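You operate a simulated robot arm through the tools that you are given. There is no shell and no other tool.

You are at the controls of a simulated two-armed robot. One attempt, no reset.

Task
Pick up the clear ringed bottle with the largest size on its label with one hand, pass it to the other hand and put it on the step of pump three. Set down upright: clear ringed bottle.

Only the result counts: the job must be done as asked and must still hold three seconds after the hand-in. Knocking over, shifting, dropping, spilling or breaking anything else fails it.

Robot
Two 6-joint arms with two-finger parallel grippers on one trunk, on a base that moves. Base frame: it is fixed to the floor where the robot stands at the start and does not move with it; the origin is under the middle of the robot, x ahead of it, y to its left, z up. Lengths are in cm, angles in degrees, forces in N, time in s.
The left shoulder is at the start at [-9.6, 17.7, 78.1], the right one opposite. With the tool pointing down near the work surface each hand reaches from about 10 to 66 cm from the robot's upright axis, wherever it stands, measured 20 degrees to its own side. Places, roughly: clear ringed bottle [-25, 175, 50]; step of pump three [210, 210, 30]. Payload 1.57 kg a hand.
The tool frame of a hand sits at the grasp point between the pads (the TCP): z along the fingers, y along the line on which they close. The tips reach 3 cm beyond it. The gripper opens to 8 cm. The fingers are 1.7 cm wide and 1.2 cm thick; the gripper's body (4 by 8.2 cm) begins 8 cm behind the TCP.
Orientation is told as [roll, pitch, yaw] about the base's x, y, z axes, in that order, counted from this pose: with the fingers straight down and closing along the base's y, the tool's x points along the base's -x, its y along +y and its z along -z.

Tools
- The arms move only by the tool step_arm. It takes "left_rows", "right_rows" or both (then of equal length, played together; a hand with none holds still); each is a list of rows, each an object of numbers (a shift or turn left out is 0, a gripper value left out holds the last): "tx", "ty", "tz": the shift along the base's x, y, z in units of 20 mm (1.0 is 20 mm); "wx", "wy", "wz": the turn, a rotation vector about the base's x, y, z in units of 4 degrees (1.0 is 4 degrees); "jaw": the opening, from 0 (shut) to 1 (fully open). In form: [{"tx": .., "ty": .., "tz": .., "wx": .., "wy": .., "wz": .., "jaw": ..}, ...]. A call has 1 to 20 rows; each row shifts and turns the commanded pose from where the row before left it. A call with a number of a shift or a turn outside -1 to 1 is refused whole. Rows are played at 5 a second. More than 5 cm and 8.6 degrees between two rows, or a gripper value outside its range, and nothing of the call is played. Where a pose cannot be reached the arm comes as near as it can. A force on the tool above 40 N (or 10 N above the force at the start of the call, whichever is more), or a blocked arm, ends the call early, and 0.2 s more pass. The fingers move at their own pace (about 7.2 cm/s each) and stop on an object; they squeeze with about 34 N. The grip force told is the motor's: it shows also when the fingers shut on nothing. Time passes only in rows, and 0.2 s behind the last, so rows that do not move let the fingers close. The reply holds the time, the measured pose of the TCP, the force on the tool along the base axes, the opening and the grip force, in the units named above and with some noise, with the torque about the TCP (base axes, N m) and any sound that the robot's microphone picked up.
- Cameras (640 x 400 px; columns grow to the right, rows downward): "scene" is now at [4.5, -0.51, 151.51]; the picture's right is [-0.07, -1.00, 0.00], its down [-0.65, 0.04, -0.76] and it looks along [0.76, -0.05, -0.65] (base axes); focal length 273 px, centre (320, 200). "left" rides on the left gripper at [7.2, 0.7, -12.2] in its tool frame; the picture's right is [-0.09, 1.00, 0.00], its down [-0.84, -0.08, -0.54] and it looks along [-0.54, -0.05, 0.84] (tool axes); focal length 238 px, centre (320, 200). "right" rides on the right gripper at [7.2, -0.7, -12.2] in its tool frame; the picture's right is [0.09, 1.00, 0.00], its down [-0.84, 0.08, -0.54] and it looks along [-0.54, 0.05, 0.84] (tool axes); focal length 238 px, centre (320, 200). There is no depth. A picture from a camera that has moved, and an enlarged one, comes with that camera's place and axes in the base frame and with its lens.
- capture(camera): a new picture of that camera. It takes no simulated time.
- slide_trunk(by): moves the trunk up (or, below 0, down) by that many cm; the arms and the scene camera ride with it, the base frame stays. It gives what a move gives, with no picture.
- base_move(legs): drives the robot by 1 to 6 legs, each [ahead, left, turn to the left] in cm, cm and degrees, along the robot's own axes; the way and the turn of a leg run together, so that a leg with both is an arc; at most 150 cm and 180 degrees a leg. The arms and the cameras ride along, it lands a little off, and it stops where it bumps. It gives what a move gives.
- turn_head(pan, tilt): turns the head with the scene camera to pan (to the left, within 143 degrees either way) and tilt (down, from -29 to 69), counted from straight ahead of the robot (the tilt from the chest, where the trunk bows). It gives what a move gives.
- inspect(camera, box): a new picture of the part [left, top, right, bottom] of that camera's present view, enlarged. It takes no simulated time.
- job_done(): hands the job in; it is judged then, once.

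Nothing tells you exact positions but the pictures and the camera data. Unless the task says otherwise, let go and move clear before handing in.

The tools are called as a command line: name --argument value ..., lists and objects as JSON in quotes. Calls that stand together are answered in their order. step_arm: Moves the arms, as the interface text tells. Its arguments: {"type":"object","properties":{"left_rows":{"type":"array","items":{"type":"object","properties":{"tx":{"type":"number"},"ty":{"type":"number"},"tz":{"type":"number"},"wx":{"type":"number"},"wy":{"type":"number"},"wz":{"type":"number"},"jaw":{"type":"number"}}}},"right_rows":{"type":"array","items":{"type":"object","properties":{"tx":{"type":"number"},"ty":{"type":"number"},"tz":{"type":"number"},"wx":{"type":"number"},"wy":{"type":"number"},"wz":{"type":"number"},"jaw":{"type":"number"}}}}},"required":[]} The other tools are called the same way: slide_trunk (by) moves the trunk up or down; base_move (legs) drives the base; turn_head (pan, tilt) turns the head that bears the scene camera; capture (camera) takes a picture; inspect (camera, box) takes an enlarged picture of a part of a camera's view; job_done () hands the job in.

At the start:

```text
t: 0.0
left_tcp_pos: [41.47, 21.52, 112.1]
left_tool_rot: [0.0, -0.1, 0.1]
left_force: [-0.9, -0.1, 0.2]
left_torque: [0.03, -0.01, 0.03]
left_gripper_width: 7.97
left_finger_force: 0.0
right_tcp_pos: [38.77, -14.64, 121.56]
right_tool_rot: [0.0, 0.0, -0.1]
right_force: [-0.5, -0.4, 0.3]
right_torque: [0.0, -0.01, 0.0]
right_gripper_width: 7.99
right_finger_force: 0.0
trunk travel left (down, up): [-22.5, 10.3]
robot x, y, heading: [-0.33, -0.25, 0.0]
head pan, tilt (commanded): [-3.7, 40.7]
```

scene: 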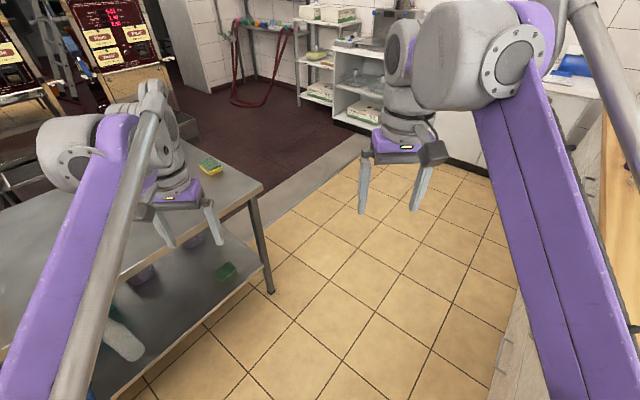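
right: 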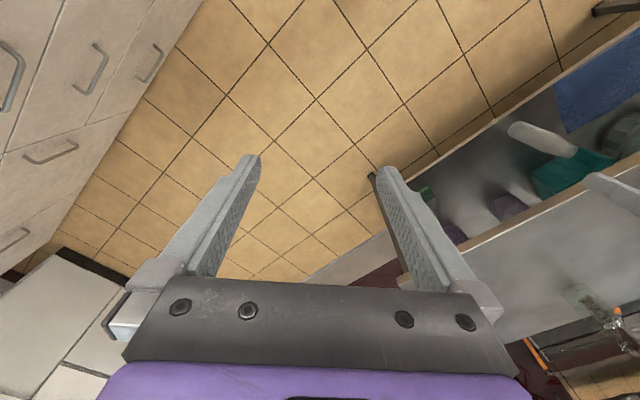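
left: 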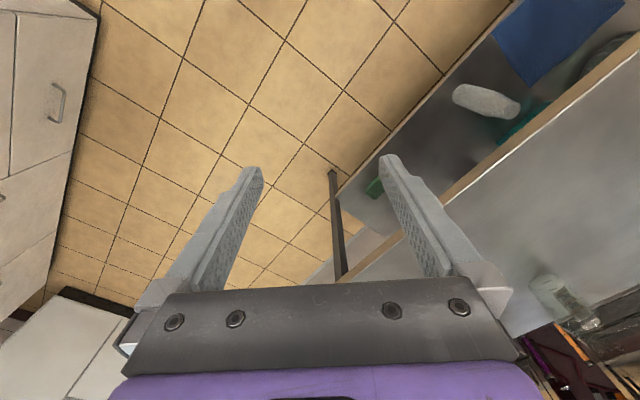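

I see a steel table to the left front of the robot, with arms in view; the bottle and pump areas are off to the left. I'll look around with the head first.

turn_head --pan 45 --tilt 25

capture --camera "scene"

turn_head --pan 95 --tilt 30

capture --camera "scene"

turn_head --pan 140 --tilt 30

capture --camera "scene"

turn_head --pan -70 --tilt 30

capture --camera "scene"

```text
t: 1.2
left_tcp_pos: [41.41, 21.52, 112.08]
left_tool_rot: [0.0, 0.0, -0.2]
left_force: [0.0, 0.1, 0.2]
left_torque: [0.0, -0.01, -0.02]
left_gripper_width: 7.99
left_finger_force: 0.0
right_tcp_pos: [38.79, -14.41, 121.59]
right_tool_rot: [0.0, 0.0, 0.0]
right_force: [-0.1, -0.4, -0.4]
right_torque: [0.0, 0.0, 0.0]
right_gripper_width: 8.02
right_finger_force: 0.0
trunk travel left (down, up): [-22.5, 10.3]
robot x, y, heading: [-0.27, 0.32, 0.1]
head pan, tilt (commanded): [45.0, 25.0]
```

```text
taken
camera scene: at [2.58, 6.55, 153.94], right [0.71, -0.71, 0.0], down [-0.3, -0.3, -0.91], along [0.64, 0.64, -0.42], focal length 273 px, centre (320, 200)
```

scene: 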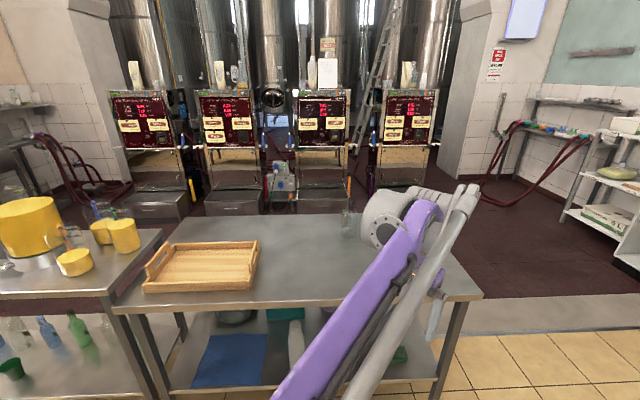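

```text
t: 2.4
left_tcp_pos: [41.41, 21.48, 112.12]
left_tool_rot: [0.0, -0.1, -0.1]
left_force: [-0.2, 0.0, -0.4]
left_torque: [-0.01, 0.02, -0.01]
left_gripper_width: 7.99
left_finger_force: 0.1
right_tcp_pos: [38.9, -14.48, 121.61]
right_tool_rot: [0.1, 0.0, 0.0]
right_force: [0.5, 0.5, -0.4]
right_torque: [0.0, -0.01, 0.0]
right_gripper_width: 7.99
right_finger_force: 0.1
trunk travel left (down, up): [-22.5, 10.3]
robot x, y, heading: [-0.05, 0.32, 0.0]
head pan, tilt (commanded): [95.0, 30.0]
```

```text
taken
camera scene: at [-4.72, 9.05, 153.15], right [1.0, 0.09, 0.0], down [0.04, -0.5, -0.87], along [-0.07, 0.86, -0.5], focal length 273 px, centre (320, 200)
```

scene: 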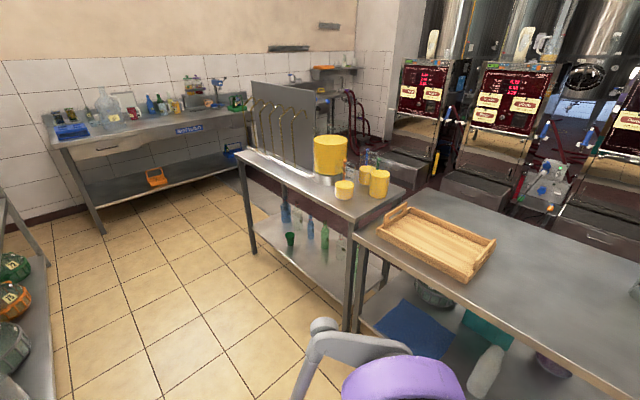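

```text
t: 3.5
left_tcp_pos: [41.24, 21.49, 112.05]
left_tool_rot: [0.0, -0.2, -0.1]
left_force: [0.1, 0.0, -0.6]
left_torque: [-0.02, 0.01, 0.0]
left_gripper_width: 8.01
left_finger_force: 0.1
right_tcp_pos: [38.7, -14.46, 121.62]
right_tool_rot: [0.1, 0.0, -0.1]
right_force: [0.0, 0.7, 0.4]
right_torque: [0.0, 0.02, -0.03]
right_gripper_width: 7.98
right_finger_force: 0.1
trunk travel left (down, up): [-22.5, 10.3]
robot x, y, heading: [0.15, 0.15, 0.0]
head pan, tilt (commanded): [140.0, 30.0]
```

```text
taken
camera scene: at [-10.86, 5.86, 153.15], right [0.64, 0.77, 0.0], down [0.38, -0.32, -0.87], along [-0.66, 0.56, -0.5], focal length 273 px, centre (320, 200)
```

scene: 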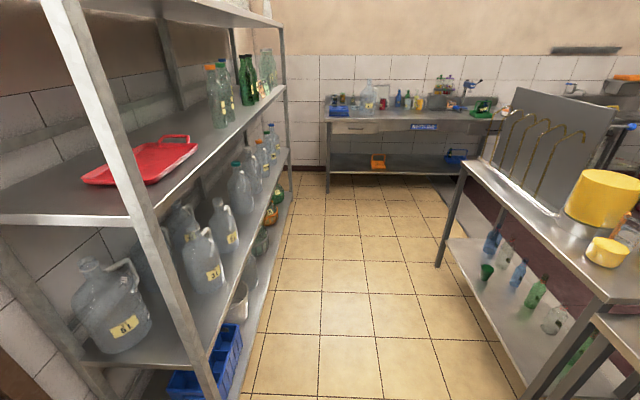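

```text
t: 6.5
left_tcp_pos: [41.4, 21.45, 112.12]
left_tool_rot: [0.0, -0.2, 0.0]
left_force: [-1.7, -0.3, 0.6]
left_torque: [0.0, -0.03, 0.01]
left_gripper_width: 7.98
left_finger_force: 0.1
right_tcp_pos: [38.7, -14.52, 121.58]
right_tool_rot: [0.0, 0.1, 0.0]
right_force: [0.4, -0.4, 0.0]
right_torque: [-0.02, 0.0, 0.01]
right_gripper_width: 8.0
right_finger_force: 0.1
trunk travel left (down, up): [-22.5, 10.3]
robot x, y, heading: [0.25, -0.37, 0.2]
head pan, tilt (commanded): [-70.0, 30.0]
```

```text
taken
camera scene: at [-0.84, -8.46, 153.15], right [-0.94, -0.34, 0.0], down [-0.17, 0.47, -0.87], along [0.3, -0.81, -0.5], focal length 273 px, centre (320, 200)
```

scene: 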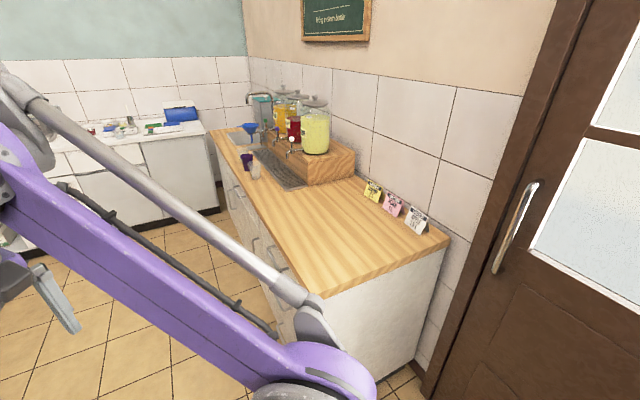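

The bottles near [-25,175,50] seem to stand on the lower shelf of the island with the pipes. I'll zoom in on those, on the shelves and on the pumps.

turn_head --pan 95 --tilt 35

inspect --camera "scene" --box '[230, 130, 390, 230]'

turn_head --pan 45 --tilt 25

inspect --camera "scene" --box '[80, 70, 280, 230]'

inspect --camera "scene" --box '[260, 70, 460, 230]'

inspect --camera "scene" --box '[0, 180, 180, 400]'

```text
t: 9.0
left_tcp_pos: [41.42, 21.53, 112.15]
left_tool_rot: [0.0, -0.1, -0.2]
left_force: [-0.2, 0.5, -0.6]
left_torque: [-0.02, 0.0, 0.01]
left_gripper_width: 8.03
left_finger_force: 0.0
right_tcp_pos: [38.83, -14.61, 121.51]
right_tool_rot: [0.0, 0.0, 0.0]
right_force: [-0.1, -0.5, 0.7]
right_torque: [0.01, 0.03, 0.01]
right_gripper_width: 8.0
right_finger_force: 0.1
trunk travel left (down, up): [-22.5, 10.3]
robot x, y, heading: [0.31, -0.06, 0.0]
head pan, tilt (commanded): [95.0, 35.0]
```

```text
4.00 times, centred on (310, 180) of scene
camera zoom: at [-4.7, 8.81, 152.37], right [1.0, 0.09, 0.0], down [0.05, -0.57, -0.82], along [-0.07, 0.82, -0.57], focal length 1093 px, centre (360, 280)
```

zoom: 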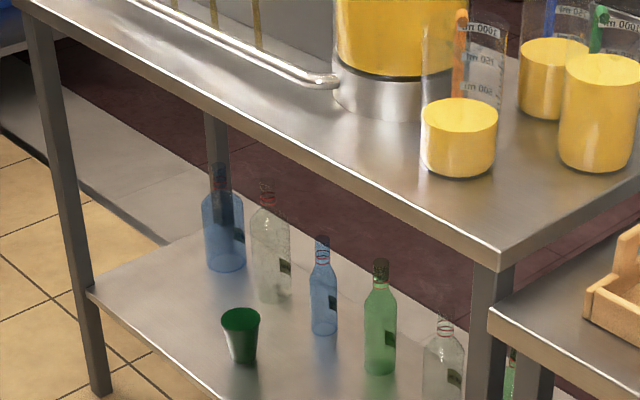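

```text
t: 10.2
left_tcp_pos: [41.32, 21.63, 112.17]
left_tool_rot: [0.0, -0.1, 0.0]
left_force: [0.6, -0.1, 0.1]
left_torque: [0.0, -0.01, 0.02]
left_gripper_width: 8.0
left_finger_force: 0.0
right_tcp_pos: [38.67, -14.75, 121.52]
right_tool_rot: [0.1, 0.0, -0.1]
right_force: [-0.6, 0.7, -0.7]
right_torque: [-0.03, -0.01, 0.01]
right_gripper_width: 8.02
right_finger_force: 0.1
trunk travel left (down, up): [-22.5, 10.3]
robot x, y, heading: [0.27, -0.01, -0.0]
head pan, tilt (commanded): [45.0, 25.0]
```

```text
2.50 times, centred on (180, 150) of scene
camera zoom: at [2.57, 6.56, 153.94], right [0.71, -0.71, 0.0], down [-0.3, -0.3, -0.91], along [0.64, 0.64, -0.42], focal length 683 px, centre (670, 325)
```

zoom: 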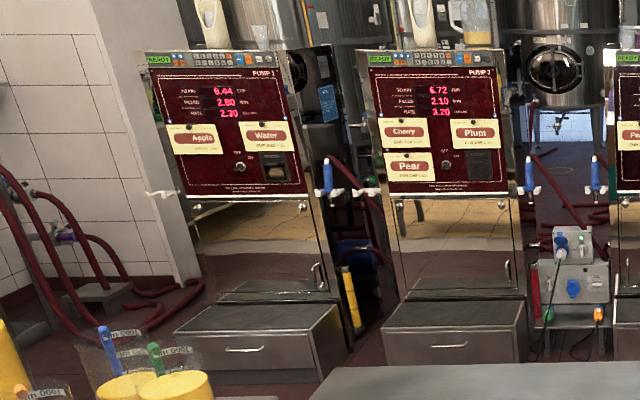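

```text
2.50 times, centred on (360, 150) of scene
camera zoom: at [2.57, 6.56, 153.94], right [0.71, -0.71, 0.0], down [-0.3, -0.3, -0.91], along [0.64, 0.64, -0.42], focal length 683 px, centre (220, 325)
```

zoom: 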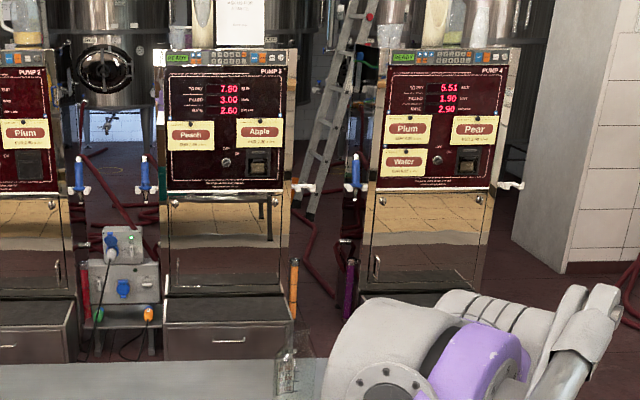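

```text
1.82 times, centred on (90, 290) of scene
camera zoom: at [2.57, 6.56, 153.94], right [0.71, -0.71, 0.0], down [-0.3, -0.3, -0.91], along [0.64, 0.64, -0.42], focal length 497 px, centre (738, 36)
```

zoom: 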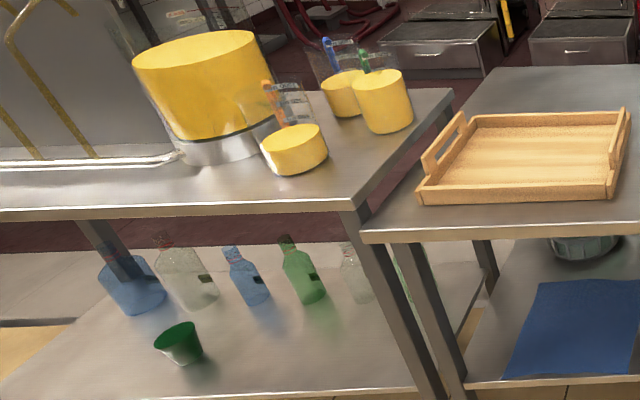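

Pumps 1–4 are lined up beyond the island, pump three being third from left. The bottles stand on the lower shelf of the left island table; room axes are turned about 45° from mine. I'll turn to face the island and slide left along it to read labels.

base_move --legs '[[0, 0, 45], [0, 100, 0]]'

turn_head --pan 0 --tilt 45

capture --camera "scene"

capture --camera "left"

capture --camera "right"

```text
t: 21.2
left_tcp_pos: [-58.16, 112.56, 112.19]
left_tool_rot: [-0.1, -0.1, 46.8]
left_force: [0.6, -0.6, 0.6]
left_torque: [0.0, -0.03, 0.0]
left_gripper_width: 8.02
left_finger_force: 0.0
right_tcp_pos: [-33.7, 85.89, 121.64]
right_tool_rot: [-0.1, 0.0, 46.7]
right_force: [-0.5, 0.3, -0.3]
right_torque: [0.0, -0.01, 0.02]
right_gripper_width: 8.0
right_finger_force: 0.0
trunk travel left (down, up): [-22.5, 10.3]
robot x, y, heading: [-71.03, 67.78, 46.7]
head pan, tilt (commanded): [45.0, 25.0]
```

```text
t: 22.4
left_tcp_pos: [-58.2, 112.6, 112.09]
left_tool_rot: [0.0, -0.2, 46.8]
left_force: [-0.9, -0.2, 0.1]
left_torque: [-0.02, -0.02, 0.0]
left_gripper_width: 8.0
left_finger_force: 0.0
right_tcp_pos: [-33.69, 85.84, 121.63]
right_tool_rot: [0.0, 0.0, 46.8]
right_force: [-0.5, -0.4, -1.3]
right_torque: [0.0, -0.02, -0.02]
right_gripper_width: 8.02
right_finger_force: 0.0
trunk travel left (down, up): [-22.5, 10.3]
robot x, y, heading: [-71.11, 67.47, 46.7]
head pan, tilt (commanded): [0.0, 45.0]
```

```text
taken
camera scene: at [-67.96, 70.66, 150.89], right [0.73, -0.68, 0.0], down [-0.48, -0.52, -0.71], along [0.48, 0.52, -0.71], focal length 273 px, centre (320, 200)
```

scene: 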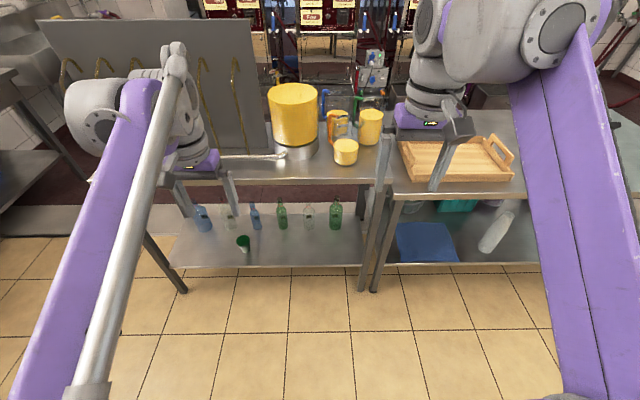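

```text
taken
camera left: at [-63.59, 107.72, 124.26], right [-0.66, 0.75, 0.0], down [0.63, 0.56, 0.54], along [0.41, 0.36, -0.84], focal length 238 px, centre (320, 200)
```

left: 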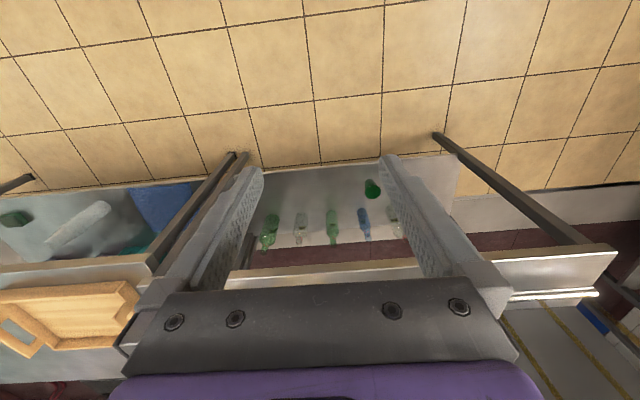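

```text
taken
camera right: at [-38.22, 80.19, 133.65], right [-0.79, 0.61, 0.0], down [0.52, 0.66, 0.54], along [0.33, 0.43, -0.84], focal length 238 px, centre (320, 200)
```

right: 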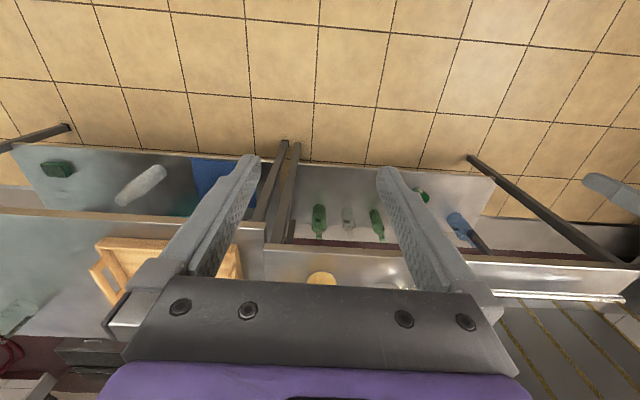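

The bottles are on the lower shelf: big blue, clear, small blue, green, clear, green, and a green cup in front. I'll zoom on the labels.

inspect --camera "scene" --box '[180, 180, 300, 255]'

inspect --camera "scene" --box '[260, 185, 360, 245]'

inspect --camera "left" --box '[240, 160, 440, 260]'

inspect --camera "scene" --box '[205, 190, 245, 235]'

inspect --camera "scene" --box '[290, 190, 330, 235]'

```text
5.33 times, centred on (240, 218) of scene
camera zoom: at [-67.96, 70.66, 150.89], right [0.73, -0.68, 0.0], down [-0.48, -0.52, -0.71], along [0.48, 0.52, -0.71], focal length 1458 px, centre (747, 107)
```

zoom: 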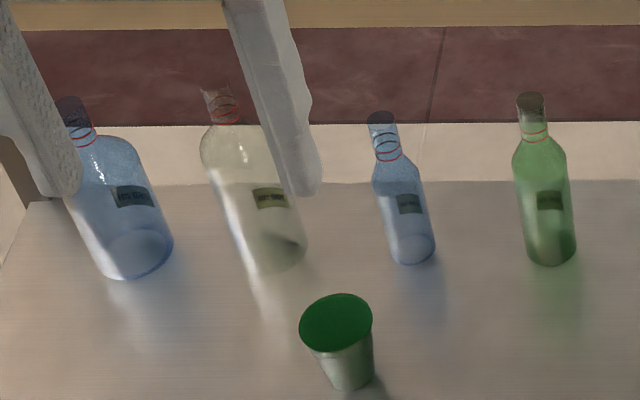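

```text
6.40 times, centred on (310, 215) of scene
camera zoom: at [-67.96, 70.66, 150.89], right [0.73, -0.68, 0.0], down [-0.48, -0.52, -0.71], along [0.48, 0.52, -0.71], focal length 1749 px, centre (384, 104)
```

zoom: 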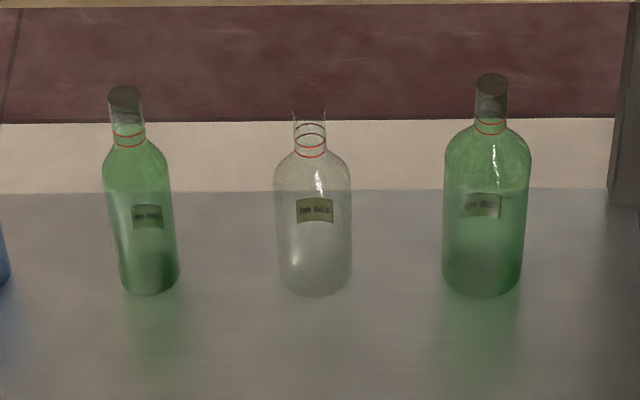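

```text
3.20 times, centred on (340, 210) of left
camera zoom: at [-63.59, 107.72, 124.26], right [-0.66, 0.75, 0.0], down [0.63, 0.56, 0.54], along [0.41, 0.36, -0.84], focal length 763 px, centre (256, 168)
```

zoom: 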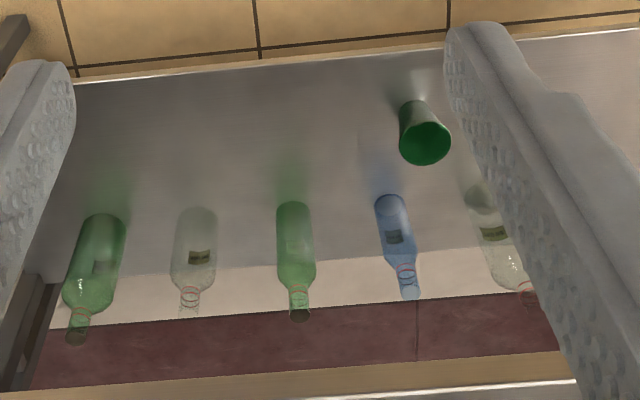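

```text
8.89 times, centred on (225, 212) of scene
camera zoom: at [-67.96, 70.66, 150.89], right [0.73, -0.68, 0.0], down [-0.48, -0.52, -0.71], along [0.48, 0.52, -0.71], focal length 2429 px, centre (1164, 89)
```

zoom: 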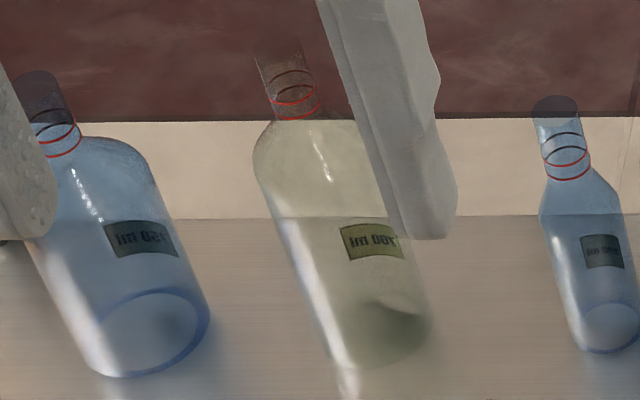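

```text
8.89 times, centred on (310, 212) of scene
camera zoom: at [-67.96, 70.66, 150.89], right [0.73, -0.68, 0.0], down [-0.48, -0.52, -0.71], along [0.48, 0.52, -0.71], focal length 2429 px, centre (409, 89)
```

zoom: 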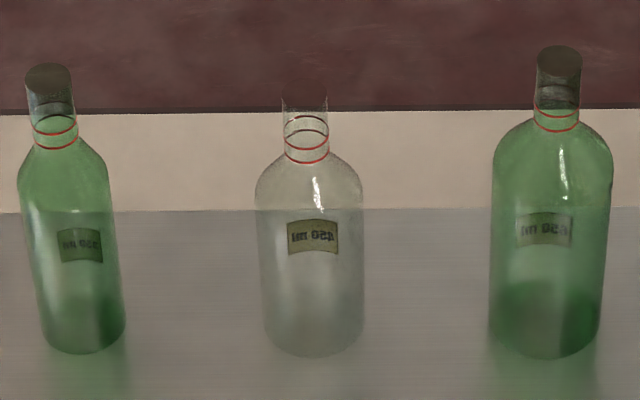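

The two clear ringed bottles read "700 ml" (left) and "450 ml" (right), seen mirrored through the glass, so the left one is the target. I'll slide further left and lower the trunk to triangulate positions.

base_move --legs '[[0, 32, 0]]'

capture --camera "scene"

inspect --camera "scene" --box '[220, 150, 380, 250]'

slide_trunk --by -22

capture --camera "scene"

inspect --camera "scene" --box '[220, 130, 380, 230]'

capture --camera "left"

```text
t: 25.7
left_tcp_pos: [-81.03, 134.2, 112.07]
left_tool_rot: [-0.2, -0.1, 46.6]
left_force: [-0.1, -0.7, -0.1]
left_torque: [-0.01, -0.02, 0.0]
left_gripper_width: 7.98
left_finger_force: 0.0
right_tcp_pos: [-56.66, 107.5, 121.51]
right_tool_rot: [-0.1, 0.0, 46.5]
right_force: [0.3, -0.1, 0.3]
right_torque: [0.01, -0.03, -0.02]
right_gripper_width: 7.98
right_finger_force: 0.2
trunk travel left (down, up): [-22.5, 10.3]
robot x, y, heading: [-93.7, 89.22, 46.4]
head pan, tilt (commanded): [0.0, 45.0]
```

```text
taken
camera scene: at [-91.01, 92.4, 150.89], right [0.73, -0.69, 0.0], down [-0.49, -0.51, -0.71], along [0.49, 0.51, -0.71], focal length 273 px, centre (320, 200)
```

scene: 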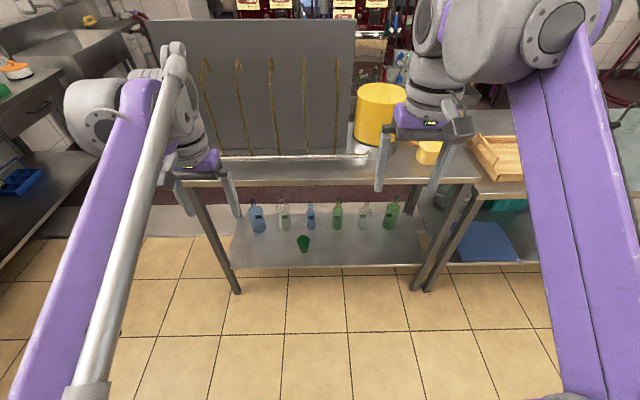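

```text
4.00 times, centred on (300, 200) of scene
camera zoom: at [-91.01, 92.4, 150.89], right [0.73, -0.69, 0.0], down [-0.49, -0.51, -0.71], along [0.49, 0.51, -0.71], focal length 1093 px, centre (400, 200)
```

zoom: 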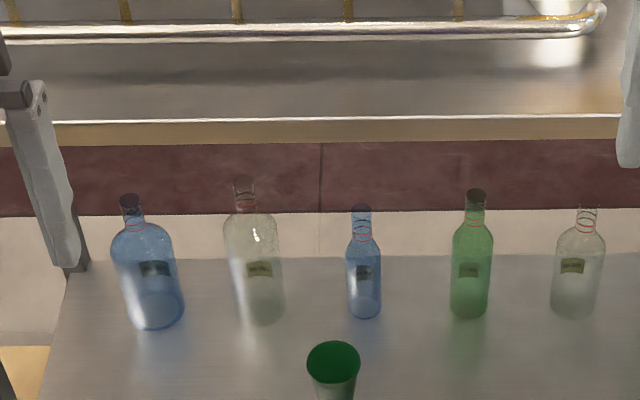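

```text
t: 28.0
left_tcp_pos: [-80.96, 134.18, 90.16]
left_tool_rot: [0.0, -0.1, 46.5]
left_force: [-0.5, -0.6, 0.6]
left_torque: [-0.01, -0.01, 0.02]
left_gripper_width: 8.01
left_finger_force: 0.0
right_tcp_pos: [-56.69, 107.34, 99.59]
right_tool_rot: [0.0, 0.0, 46.6]
right_force: [-1.1, 0.2, 0.4]
right_torque: [-0.03, 0.0, 0.01]
right_gripper_width: 8.04
right_finger_force: 0.0
trunk travel left (down, up): [-0.5, 32.3]
robot x, y, heading: [-94.14, 89.07, 46.4]
head pan, tilt (commanded): [0.0, 45.0]
```

```text
taken
camera scene: at [-87.64, 95.93, 128.65], right [0.73, -0.69, 0.0], down [-0.49, -0.51, -0.71], along [0.49, 0.51, -0.71], focal length 273 px, centre (320, 200)
```

scene: 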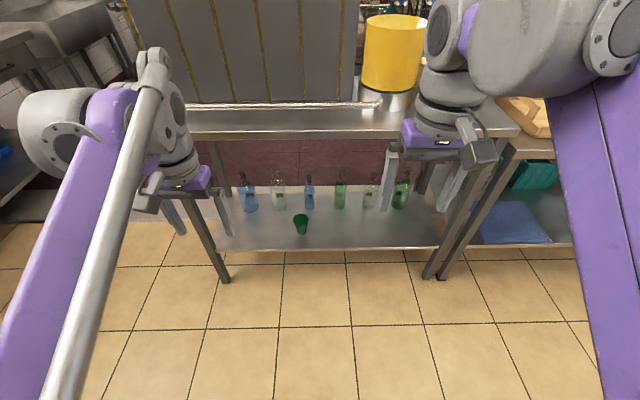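

```text
4.00 times, centred on (300, 180) of scene
camera zoom: at [-87.64, 95.93, 128.65], right [0.73, -0.69, 0.0], down [-0.49, -0.51, -0.71], along [0.49, 0.51, -0.71], focal length 1093 px, centre (400, 280)
```

zoom: 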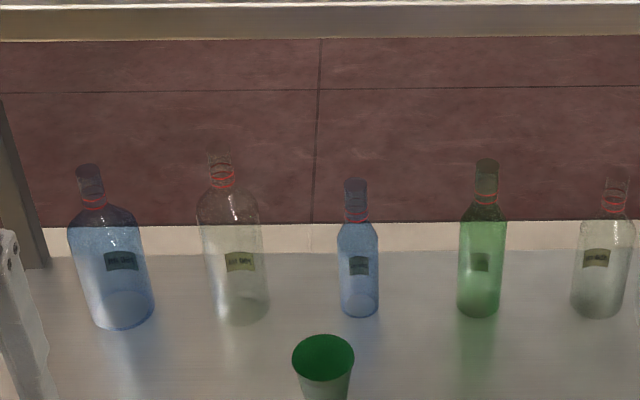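

```text
taken
camera left: at [-86.46, 129.41, 102.27], right [-0.66, 0.75, 0.0], down [0.63, 0.55, 0.54], along [0.41, 0.36, -0.84], focal length 238 px, centre (320, 200)
```

left: 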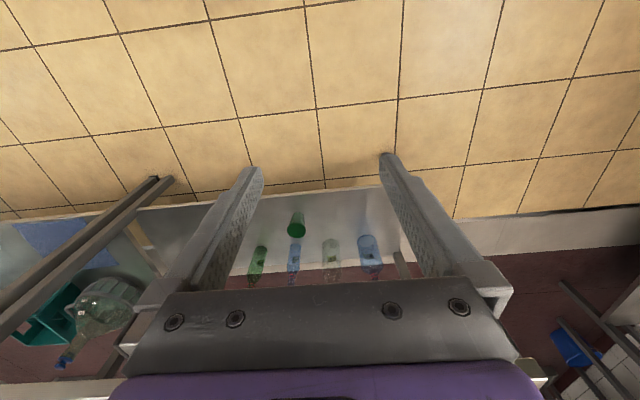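

The 700 ml bottle is about 105 cm ahead and 20 cm left of the robot's axis, the shelf at roughly z≈29 and the table top at z≈88. I'll check the robot's own base extent before bringing the left hand low and level.

turn_head --pan 0 --tilt 69

capture --camera "scene"

```text
t: 28.9
left_tcp_pos: [-80.92, 134.1, 90.15]
left_tool_rot: [-0.1, -0.1, 46.5]
left_force: [0.4, -0.5, -0.7]
left_torque: [0.01, 0.05, 0.0]
left_gripper_width: 8.0
left_finger_force: 0.1
right_tcp_pos: [-56.7, 107.46, 99.6]
right_tool_rot: [0.1, -0.1, 46.5]
right_force: [-1.0, -0.3, -0.2]
right_torque: [0.01, -0.02, 0.01]
right_gripper_width: 8.02
right_finger_force: 0.0
trunk travel left (down, up): [-0.5, 32.3]
robot x, y, heading: [-93.8, 89.06, 46.4]
head pan, tilt (commanded): [0.0, 68.8]
```

```text
taken
camera scene: at [-89.38, 94.1, 125.77], right [0.73, -0.69, 0.0], down [-0.64, -0.68, -0.36], along [0.25, 0.26, -0.93], focal length 273 px, centre (320, 200)
```

scene: 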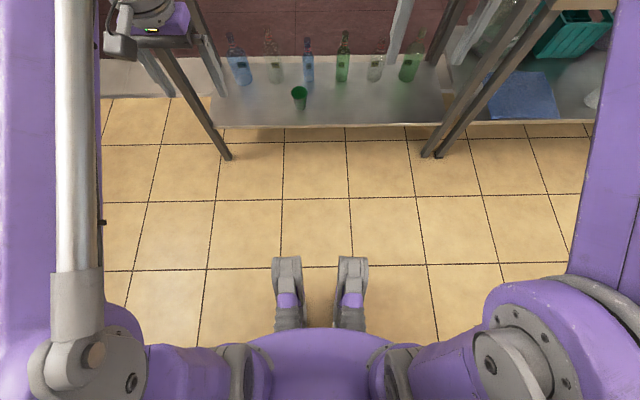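

The base shows knees protruding slightly (about 20 cm ahead of the axis), leaving free floor up to the table. I'll bring the left hand down with the tool turned to point forward, in free space before the table.

step_arm --left_rows '[{"tx": 0.174, "ty": 0.128, "tz": -1, "wx": 0.8147, "wy": -0.7758}, {"tx": 0.174, "ty": 0.128, "tz": -1, "wx": 0.8147, "wy": -0.7758}, {"tx": 0.174, "ty": 0.128, "tz": -1, "wx": 0.8147, "wy": -0.7758}, {"tx": 0.174, "ty": 0.128, "tz": -1, "wx": 0.8147, "wy": -0.7758}, {"tx": 0.174, "ty": 0.128, "tz": -1, "wx": 0.8147, "wy": -0.7758}, {"tx": 0.174, "ty": 0.128, "tz": -1, "wx": 0.8147, "wy": -0.7758}, {"tx": 0.174, "ty": 0.128, "tz": -1, "wx": 0.8147, "wy": -0.7758}, {"tx": 0.174, "ty": 0.128, "tz": -1, "wx": 0.8147, "wy": -0.7758}, {"tx": 0.174, "ty": 0.128, "tz": -1, "wx": 0.8147, "wy": -0.7758}, {"tx": 0.174, "ty": 0.128, "tz": -1, "wx": 0.8147, "wy": -0.7758}]'

capture --camera "scene"

```text
t: 31.1
left_tcp_pos: [-77.48, 136.8, 70.06]
left_tool_rot: [-0.2, -45.0, 46.5]
left_force: [-0.1, -0.2, -0.9]
left_torque: [-0.05, -0.02, -0.01]
left_gripper_width: 7.99
left_finger_force: 0.0
right_tcp_pos: [-56.65, 107.44, 99.6]
right_tool_rot: [0.0, 0.0, 46.5]
right_force: [0.1, 0.1, -0.5]
right_torque: [0.02, 0.0, 0.04]
right_gripper_width: 8.0
right_finger_force: 0.1
trunk travel left (down, up): [-0.5, 32.3]
robot x, y, heading: [-93.73, 89.04, 46.6]
head pan, tilt (commanded): [0.0, 68.8]
```

```text
taken
camera scene: at [-89.38, 94.1, 125.76], right [0.73, -0.69, 0.0], down [-0.64, -0.68, -0.36], along [0.25, 0.26, -0.93], focal length 273 px, centre (320, 200)
```

scene: 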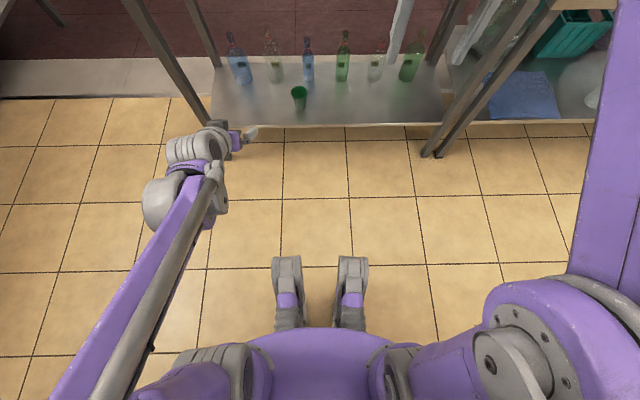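

The left arm moves as planned (pitch −45°). I continue to level.

step_arm --left_rows '[{"tx": 0.174, "ty": 0.128, "tz": -1, "wx": 0.8147, "wy": -0.7758}, {"tx": 0.174, "ty": 0.128, "tz": -1, "wx": 0.8147, "wy": -0.7758}, {"tx": 0.174, "ty": 0.128, "tz": -1, "wx": 0.8147, "wy": -0.7758}, {"tx": 0.174, "ty": 0.128, "tz": -1, "wx": 0.8147, "wy": -0.7758}, {"tx": 0.174, "ty": 0.128, "tz": -1, "wx": 0.8147, "wy": -0.7758}, {"tx": 0.174, "ty": 0.128, "tz": -1, "wx": 0.8147, "wy": -0.7758}, {"tx": 0.174, "ty": 0.128, "tz": -1, "wx": 0.8147, "wy": -0.7758}, {"tx": 0.174, "ty": 0.128, "tz": -1, "wx": 0.8147, "wy": -0.7758}, {"tx": 0.174, "ty": 0.128, "tz": -1, "wx": 0.8147, "wy": -0.7758}, {"tx": 0.174, "ty": 0.128, "tz": -1, "wx": 0.8147, "wy": -0.7758}]'

capture --camera "scene"

capture --camera "left"

```text
t: 33.3
left_tcp_pos: [-70.87, 142.76, 55.34]
left_tool_rot: [-1.2, -87.1, 47.1]
left_force: [1.4, -0.1, 0.4]
left_torque: [0.02, -0.01, 0.01]
left_gripper_width: 8.01
left_finger_force: 0.0
left hand out of reach, approached as far as the arm can: row 7, 8, 9, 10
right_tcp_pos: [-56.66, 107.49, 99.57]
right_tool_rot: [0.0, 0.0, 46.5]
right_force: [0.6, 0.0, 0.5]
right_torque: [0.0, -0.05, -0.03]
right_gripper_width: 7.99
right_finger_force: 0.0
trunk travel left (down, up): [-0.5, 32.3]
robot x, y, heading: [-94.05, 89.2, 46.6]
head pan, tilt (commanded): [0.0, 68.8]
```

```text
taken
camera scene: at [-89.36, 94.12, 125.76], right [0.73, -0.69, 0.0], down [-0.64, -0.68, -0.36], along [0.25, 0.26, -0.93], focal length 273 px, centre (320, 200)
```

scene: 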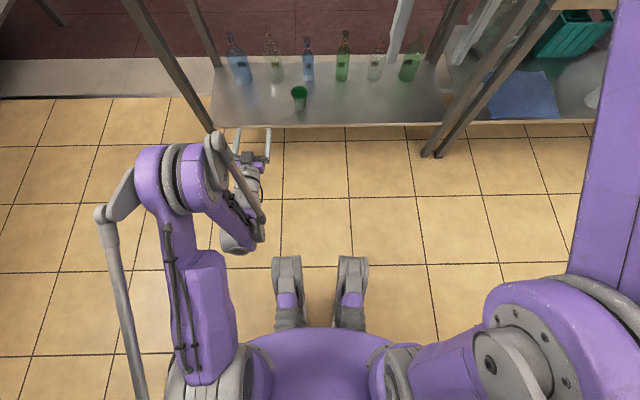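

```text
taken
camera left: at [-80.28, 134.26, 48.72], right [-0.71, 0.7, 0.09], down [-0.29, -0.41, 0.86], along [0.64, 0.59, 0.5], focal length 238 px, centre (320, 200)
```

left: 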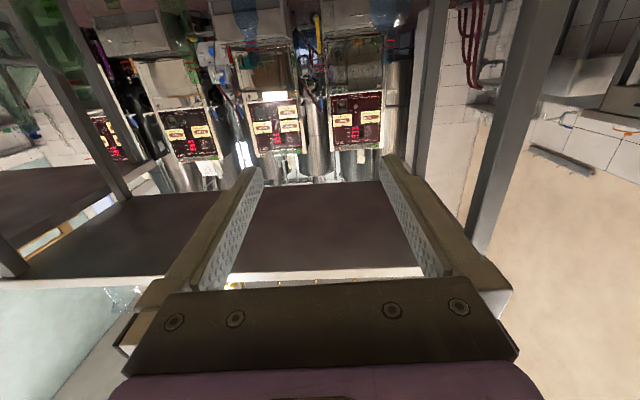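

The left tool is now almost level but a bit folded; the left camera now looks forward under the table. I'll zoom in on the top of its (inverted) view to find the bottle.

inspect --camera "left" --box '[120, 0, 440, 200]'

step_arm --left_rows '[{"tx": 0.5, "ty": 0.525}, {"tx": 0.5, "ty": 0.525}, {"tx": 0.5, "ty": 0.525}, {"tx": 0.5, "ty": 0.525}]'

capture --camera "scene"

capture --camera "left"

```text
2.00 times, centred on (280, 100) of left
camera zoom: at [-80.28, 134.26, 48.72], right [-0.71, 0.7, 0.09], down [-0.29, -0.41, 0.86], along [0.64, 0.59, 0.5], focal length 477 px, centre (400, 400)
```

zoom: 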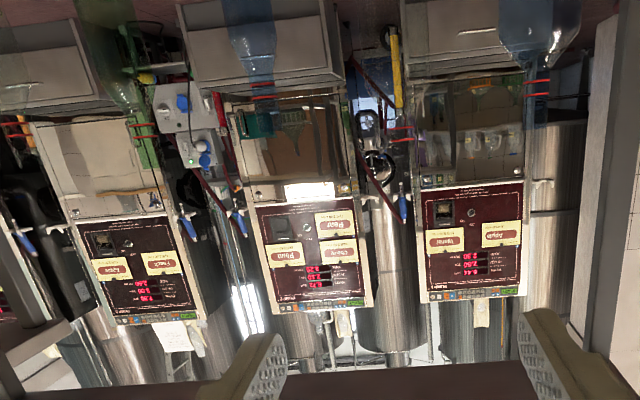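

```text
t: 34.3
left_tcp_pos: [-66.87, 146.94, 55.31]
left_tool_rot: [-2.1, -87.1, 47.8]
left_force: [-0.9, 0.1, 0.3]
left_torque: [-0.02, 0.0, -0.01]
left_gripper_width: 7.98
left_finger_force: 0.1
right_tcp_pos: [-56.77, 107.38, 99.53]
right_tool_rot: [0.1, -0.1, 46.5]
right_force: [-0.2, 0.2, 0.1]
right_torque: [0.01, 0.0, 0.02]
right_gripper_width: 8.0
right_finger_force: 0.0
trunk travel left (down, up): [-0.5, 32.3]
robot x, y, heading: [-94.13, 89.38, 46.6]
head pan, tilt (commanded): [0.0, 68.8]
```

```text
taken
camera scene: at [-89.37, 94.1, 125.76], right [0.73, -0.69, 0.0], down [-0.64, -0.68, -0.36], along [0.25, 0.26, -0.93], focal length 273 px, centre (320, 200)
```

scene: 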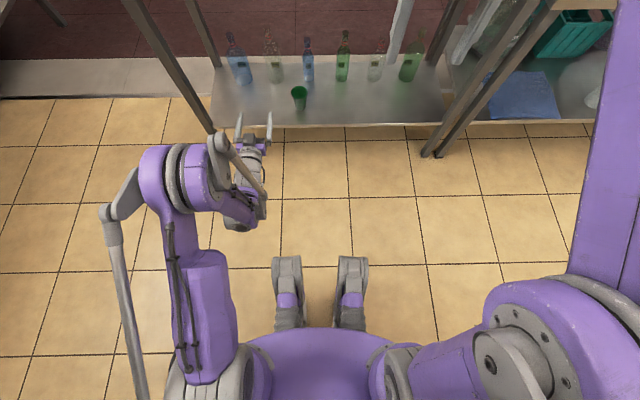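

```text
taken
camera left: at [-76.13, 138.47, 48.76], right [-0.71, 0.7, 0.09], down [-0.29, -0.41, 0.86], along [0.64, 0.59, 0.5], focal length 238 px, centre (320, 200)
```

left: 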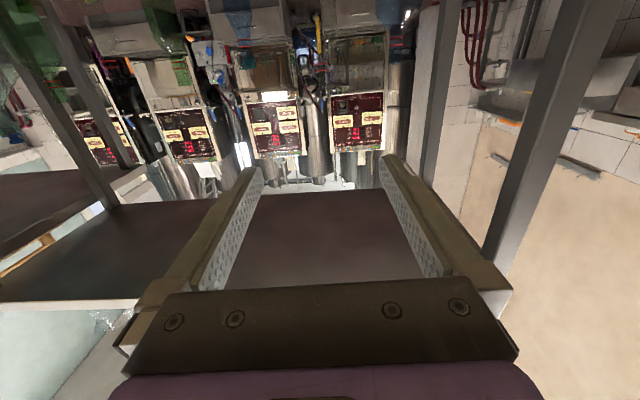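

The clear 700 ml bottle's neck ring shows straight ahead of the left hand at z≈49.5, so its neck spans about z 47.7–54 at roughly [-36.5, 179]. I'll set the left hand's height to about 52.4 and pull the right hand back a bit before driving closer.

step_arm --left_rows '[{"tz": -0.36}, {"tz": -0.36}, {"tz": -0.36}, {"tz": -0.36}, {"tz": 0}]' --right_rows '[{"tx": -0.69, "ty": -0.724}, {"tx": -0.69, "ty": -0.724}, {"tx": -0.69, "ty": -0.724}, {"tx": -0.69, "ty": -0.724}, {"tx": 0}]'

turn_head --pan 0 --tilt 50

capture --camera "scene"

inspect --camera "left" --box '[240, 0, 400, 100]'

capture --camera "right"

```text
t: 35.5
left_tcp_pos: [-66.84, 147.01, 52.55]
left_tool_rot: [-1.6, -87.0, 47.2]
left_force: [0.0, -0.8, 0.5]
left_torque: [0.0, -0.02, -0.02]
left_gripper_width: 8.0
left_finger_force: 0.2
right_tcp_pos: [-62.12, 101.63, 99.56]
right_tool_rot: [0.0, 0.1, 46.6]
right_force: [-0.2, 0.3, 0.4]
right_torque: [0.02, -0.01, -0.01]
right_gripper_width: 8.0
right_finger_force: 0.0
trunk travel left (down, up): [-0.5, 32.3]
robot x, y, heading: [-94.15, 89.11, 46.7]
head pan, tilt (commanded): [0.0, 68.8]
```

```text
t: 36.3
left_tcp_pos: [-66.86, 147.09, 52.55]
left_tool_rot: [-1.6, -87.1, 47.4]
left_force: [-0.5, -0.7, 0.8]
left_torque: [0.0, -0.01, 0.03]
left_gripper_width: 8.0
left_finger_force: 0.1
right_tcp_pos: [-62.45, 101.62, 99.45]
right_tool_rot: [-0.1, 0.1, 46.6]
right_force: [0.0, -0.4, 0.1]
right_torque: [0.02, 0.0, -0.01]
right_gripper_width: 8.01
right_finger_force: 0.1
trunk travel left (down, up): [-0.5, 32.3]
robot x, y, heading: [-93.56, 89.07, 46.6]
head pan, tilt (commanded): [0.0, 50.0]
```

```text
taken
camera scene: at [-87.93, 95.62, 127.95], right [0.73, -0.69, 0.0], down [-0.53, -0.56, -0.64], along [0.44, 0.47, -0.77], focal length 273 px, centre (320, 200)
```

scene: 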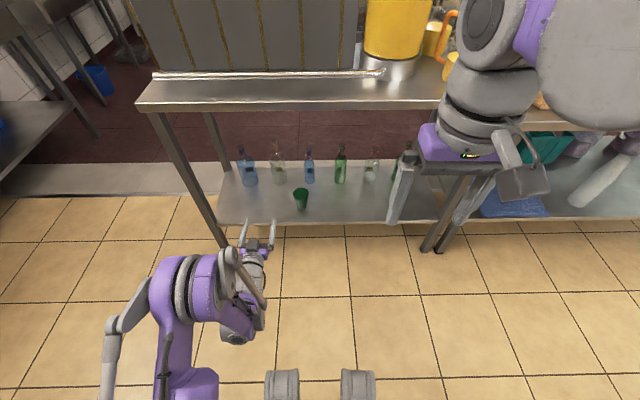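

```text
4.00 times, centred on (320, 50) of left
camera zoom: at [-76.08, 138.45, 45.9], right [-0.71, 0.7, 0.09], down [-0.29, -0.41, 0.86], along [0.64, 0.59, 0.5], focal length 953 px, centre (320, 800)
```

zoom: 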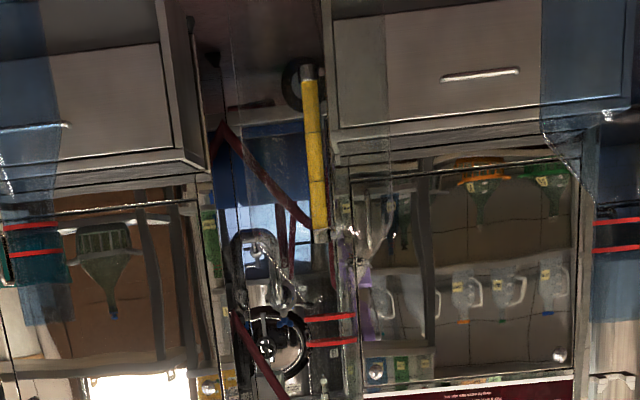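

```text
taken
camera right: at [-66.75, 96.02, 111.62], right [-0.79, 0.62, 0.0], down [0.52, 0.66, 0.54], along [0.34, 0.43, -0.84], focal length 238 px, centre (320, 200)
```

right: 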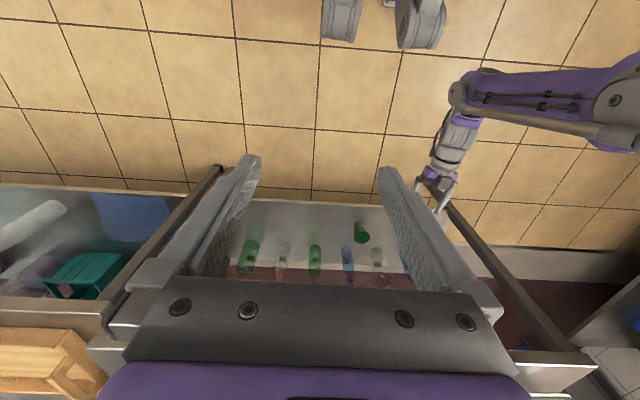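

Rings of the target are at z≈49.2 and 50.4, straight ahead of the left hand; hand height 52.5 clears the cup and neighbours. I'll drive ahead in two stages.

base_move --legs '[[20, 0, 0]]'

capture --camera "scene"

capture --camera "left"

```text
t: 38.0
left_tcp_pos: [-53.26, 162.04, 52.49]
left_tool_rot: [-1.7, -87.1, 47.8]
left_force: [0.4, -0.1, 0.6]
left_torque: [0.02, 0.02, 0.03]
left_gripper_width: 7.99
left_finger_force: 0.1
right_tcp_pos: [-48.25, 116.92, 99.51]
right_tool_rot: [0.0, 0.0, 46.9]
right_force: [0.9, 0.3, 0.6]
right_torque: [-0.03, -0.01, 0.03]
right_gripper_width: 7.99
right_finger_force: 0.1
trunk travel left (down, up): [-0.5, 32.3]
robot x, y, heading: [-79.71, 104.22, 46.9]
head pan, tilt (commanded): [0.0, 50.0]
```

```text
taken
camera scene: at [-73.91, 110.61, 127.96], right [0.73, -0.68, 0.0], down [-0.52, -0.56, -0.64], along [0.44, 0.47, -0.77], focal length 273 px, centre (320, 200)
```

scene: 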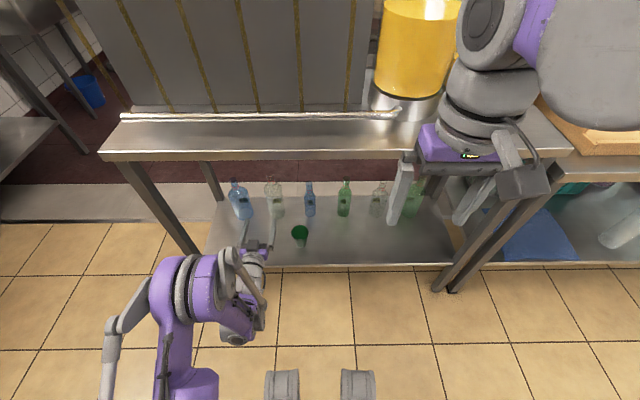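

```text
taken
camera left: at [-62.39, 153.49, 45.88], right [-0.72, 0.69, 0.09], down [-0.29, -0.41, 0.86], along [0.64, 0.59, 0.5], focal length 238 px, centre (320, 200)
```

left: 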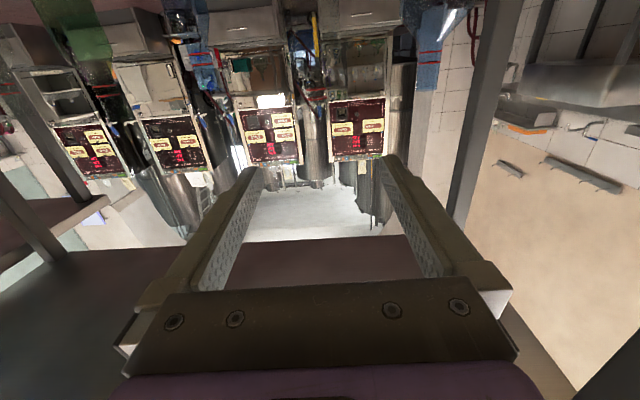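

inspect --camera "left" --box '[240, 0, 400, 100]'

inspect --camera "scene" --box '[200, 160, 360, 260]'

```text
4.00 times, centred on (320, 50) of left
camera zoom: at [-62.39, 153.49, 45.88], right [-0.72, 0.69, 0.09], down [-0.29, -0.41, 0.86], along [0.64, 0.59, 0.5], focal length 953 px, centre (320, 800)
```

zoom: 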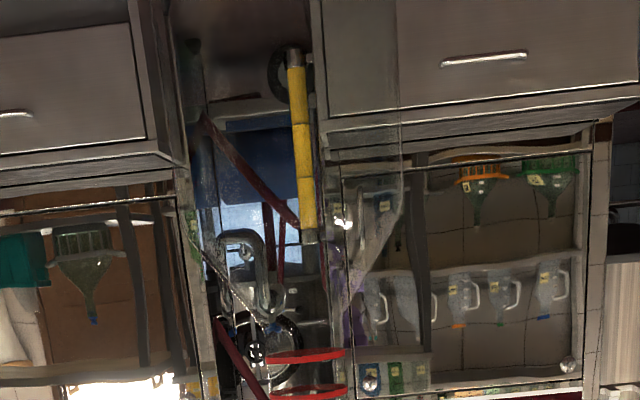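

```text
4.00 times, centred on (280, 210) of scene
camera zoom: at [-73.91, 110.61, 127.96], right [0.73, -0.68, 0.0], down [-0.52, -0.56, -0.64], along [0.44, 0.47, -0.77], focal length 1093 px, centre (480, 160)
```

zoom: 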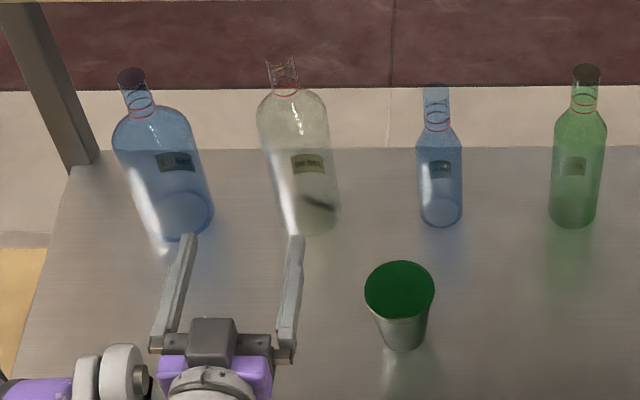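

Both views agree: bottle axis at about [-36.6, 178.8], ~23.7 cm ahead of the TCP and ~0.6 cm to its right. Driving 14 cm more.

base_move --legs '[[14, 0, 0]]'

capture --camera "left"

inspect --camera "scene" --box '[200, 200, 360, 300]'

capture --camera "scene"

```text
t: 39.3
left_tcp_pos: [-43.9, 172.47, 52.4]
left_tool_rot: [-1.6, -87.1, 48.0]
left_force: [0.0, 0.9, -0.1]
left_torque: [0.02, 0.03, 0.0]
left_gripper_width: 7.98
left_finger_force: 0.2
right_tcp_pos: [-38.71, 127.24, 99.53]
right_tool_rot: [0.0, 0.0, 47.2]
right_force: [-0.1, 0.5, 0.0]
right_torque: [0.0, -0.01, 0.04]
right_gripper_width: 7.99
right_finger_force: 0.1
trunk travel left (down, up): [-0.5, 32.3]
robot x, y, heading: [-70.41, 114.55, 47.2]
head pan, tilt (commanded): [0.0, 50.0]
```

```text
taken
camera left: at [-53.01, 163.85, 45.88], right [-0.72, 0.69, 0.09], down [-0.29, -0.41, 0.86], along [0.63, 0.59, 0.5], focal length 238 px, centre (320, 200)
```

left: 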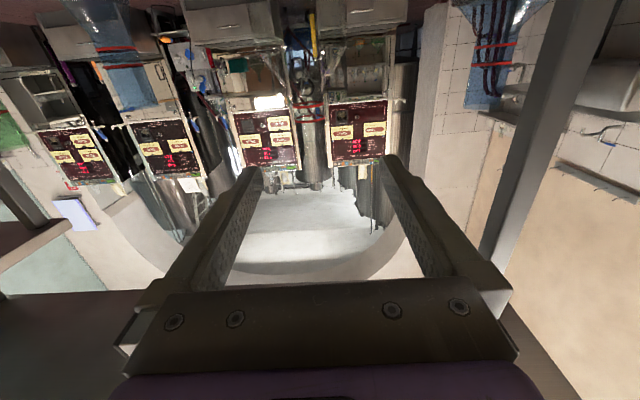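

```text
4.00 times, centred on (280, 250) of scene
camera zoom: at [-64.35, 120.93, 127.96], right [0.73, -0.68, 0.0], down [-0.52, -0.56, -0.64], along [0.44, 0.47, -0.77], focal length 1093 px, centre (480, 0)
```

zoom: 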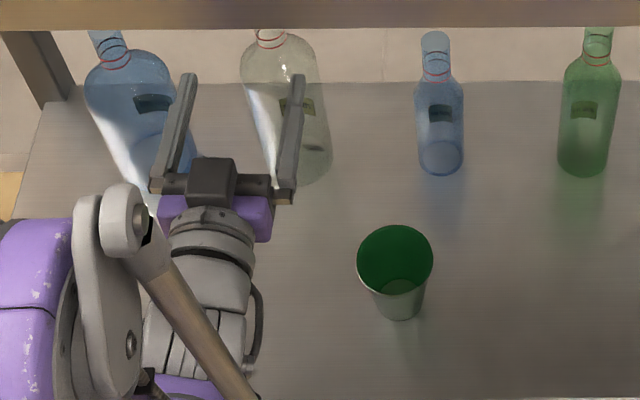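

```text
taken
camera scene: at [-64.35, 120.93, 127.96], right [0.73, -0.68, 0.0], down [-0.52, -0.56, -0.64], along [0.44, 0.47, -0.77], focal length 273 px, centre (320, 200)
```

scene: 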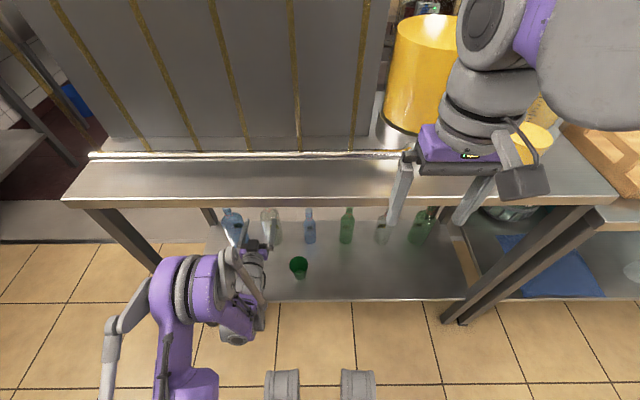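

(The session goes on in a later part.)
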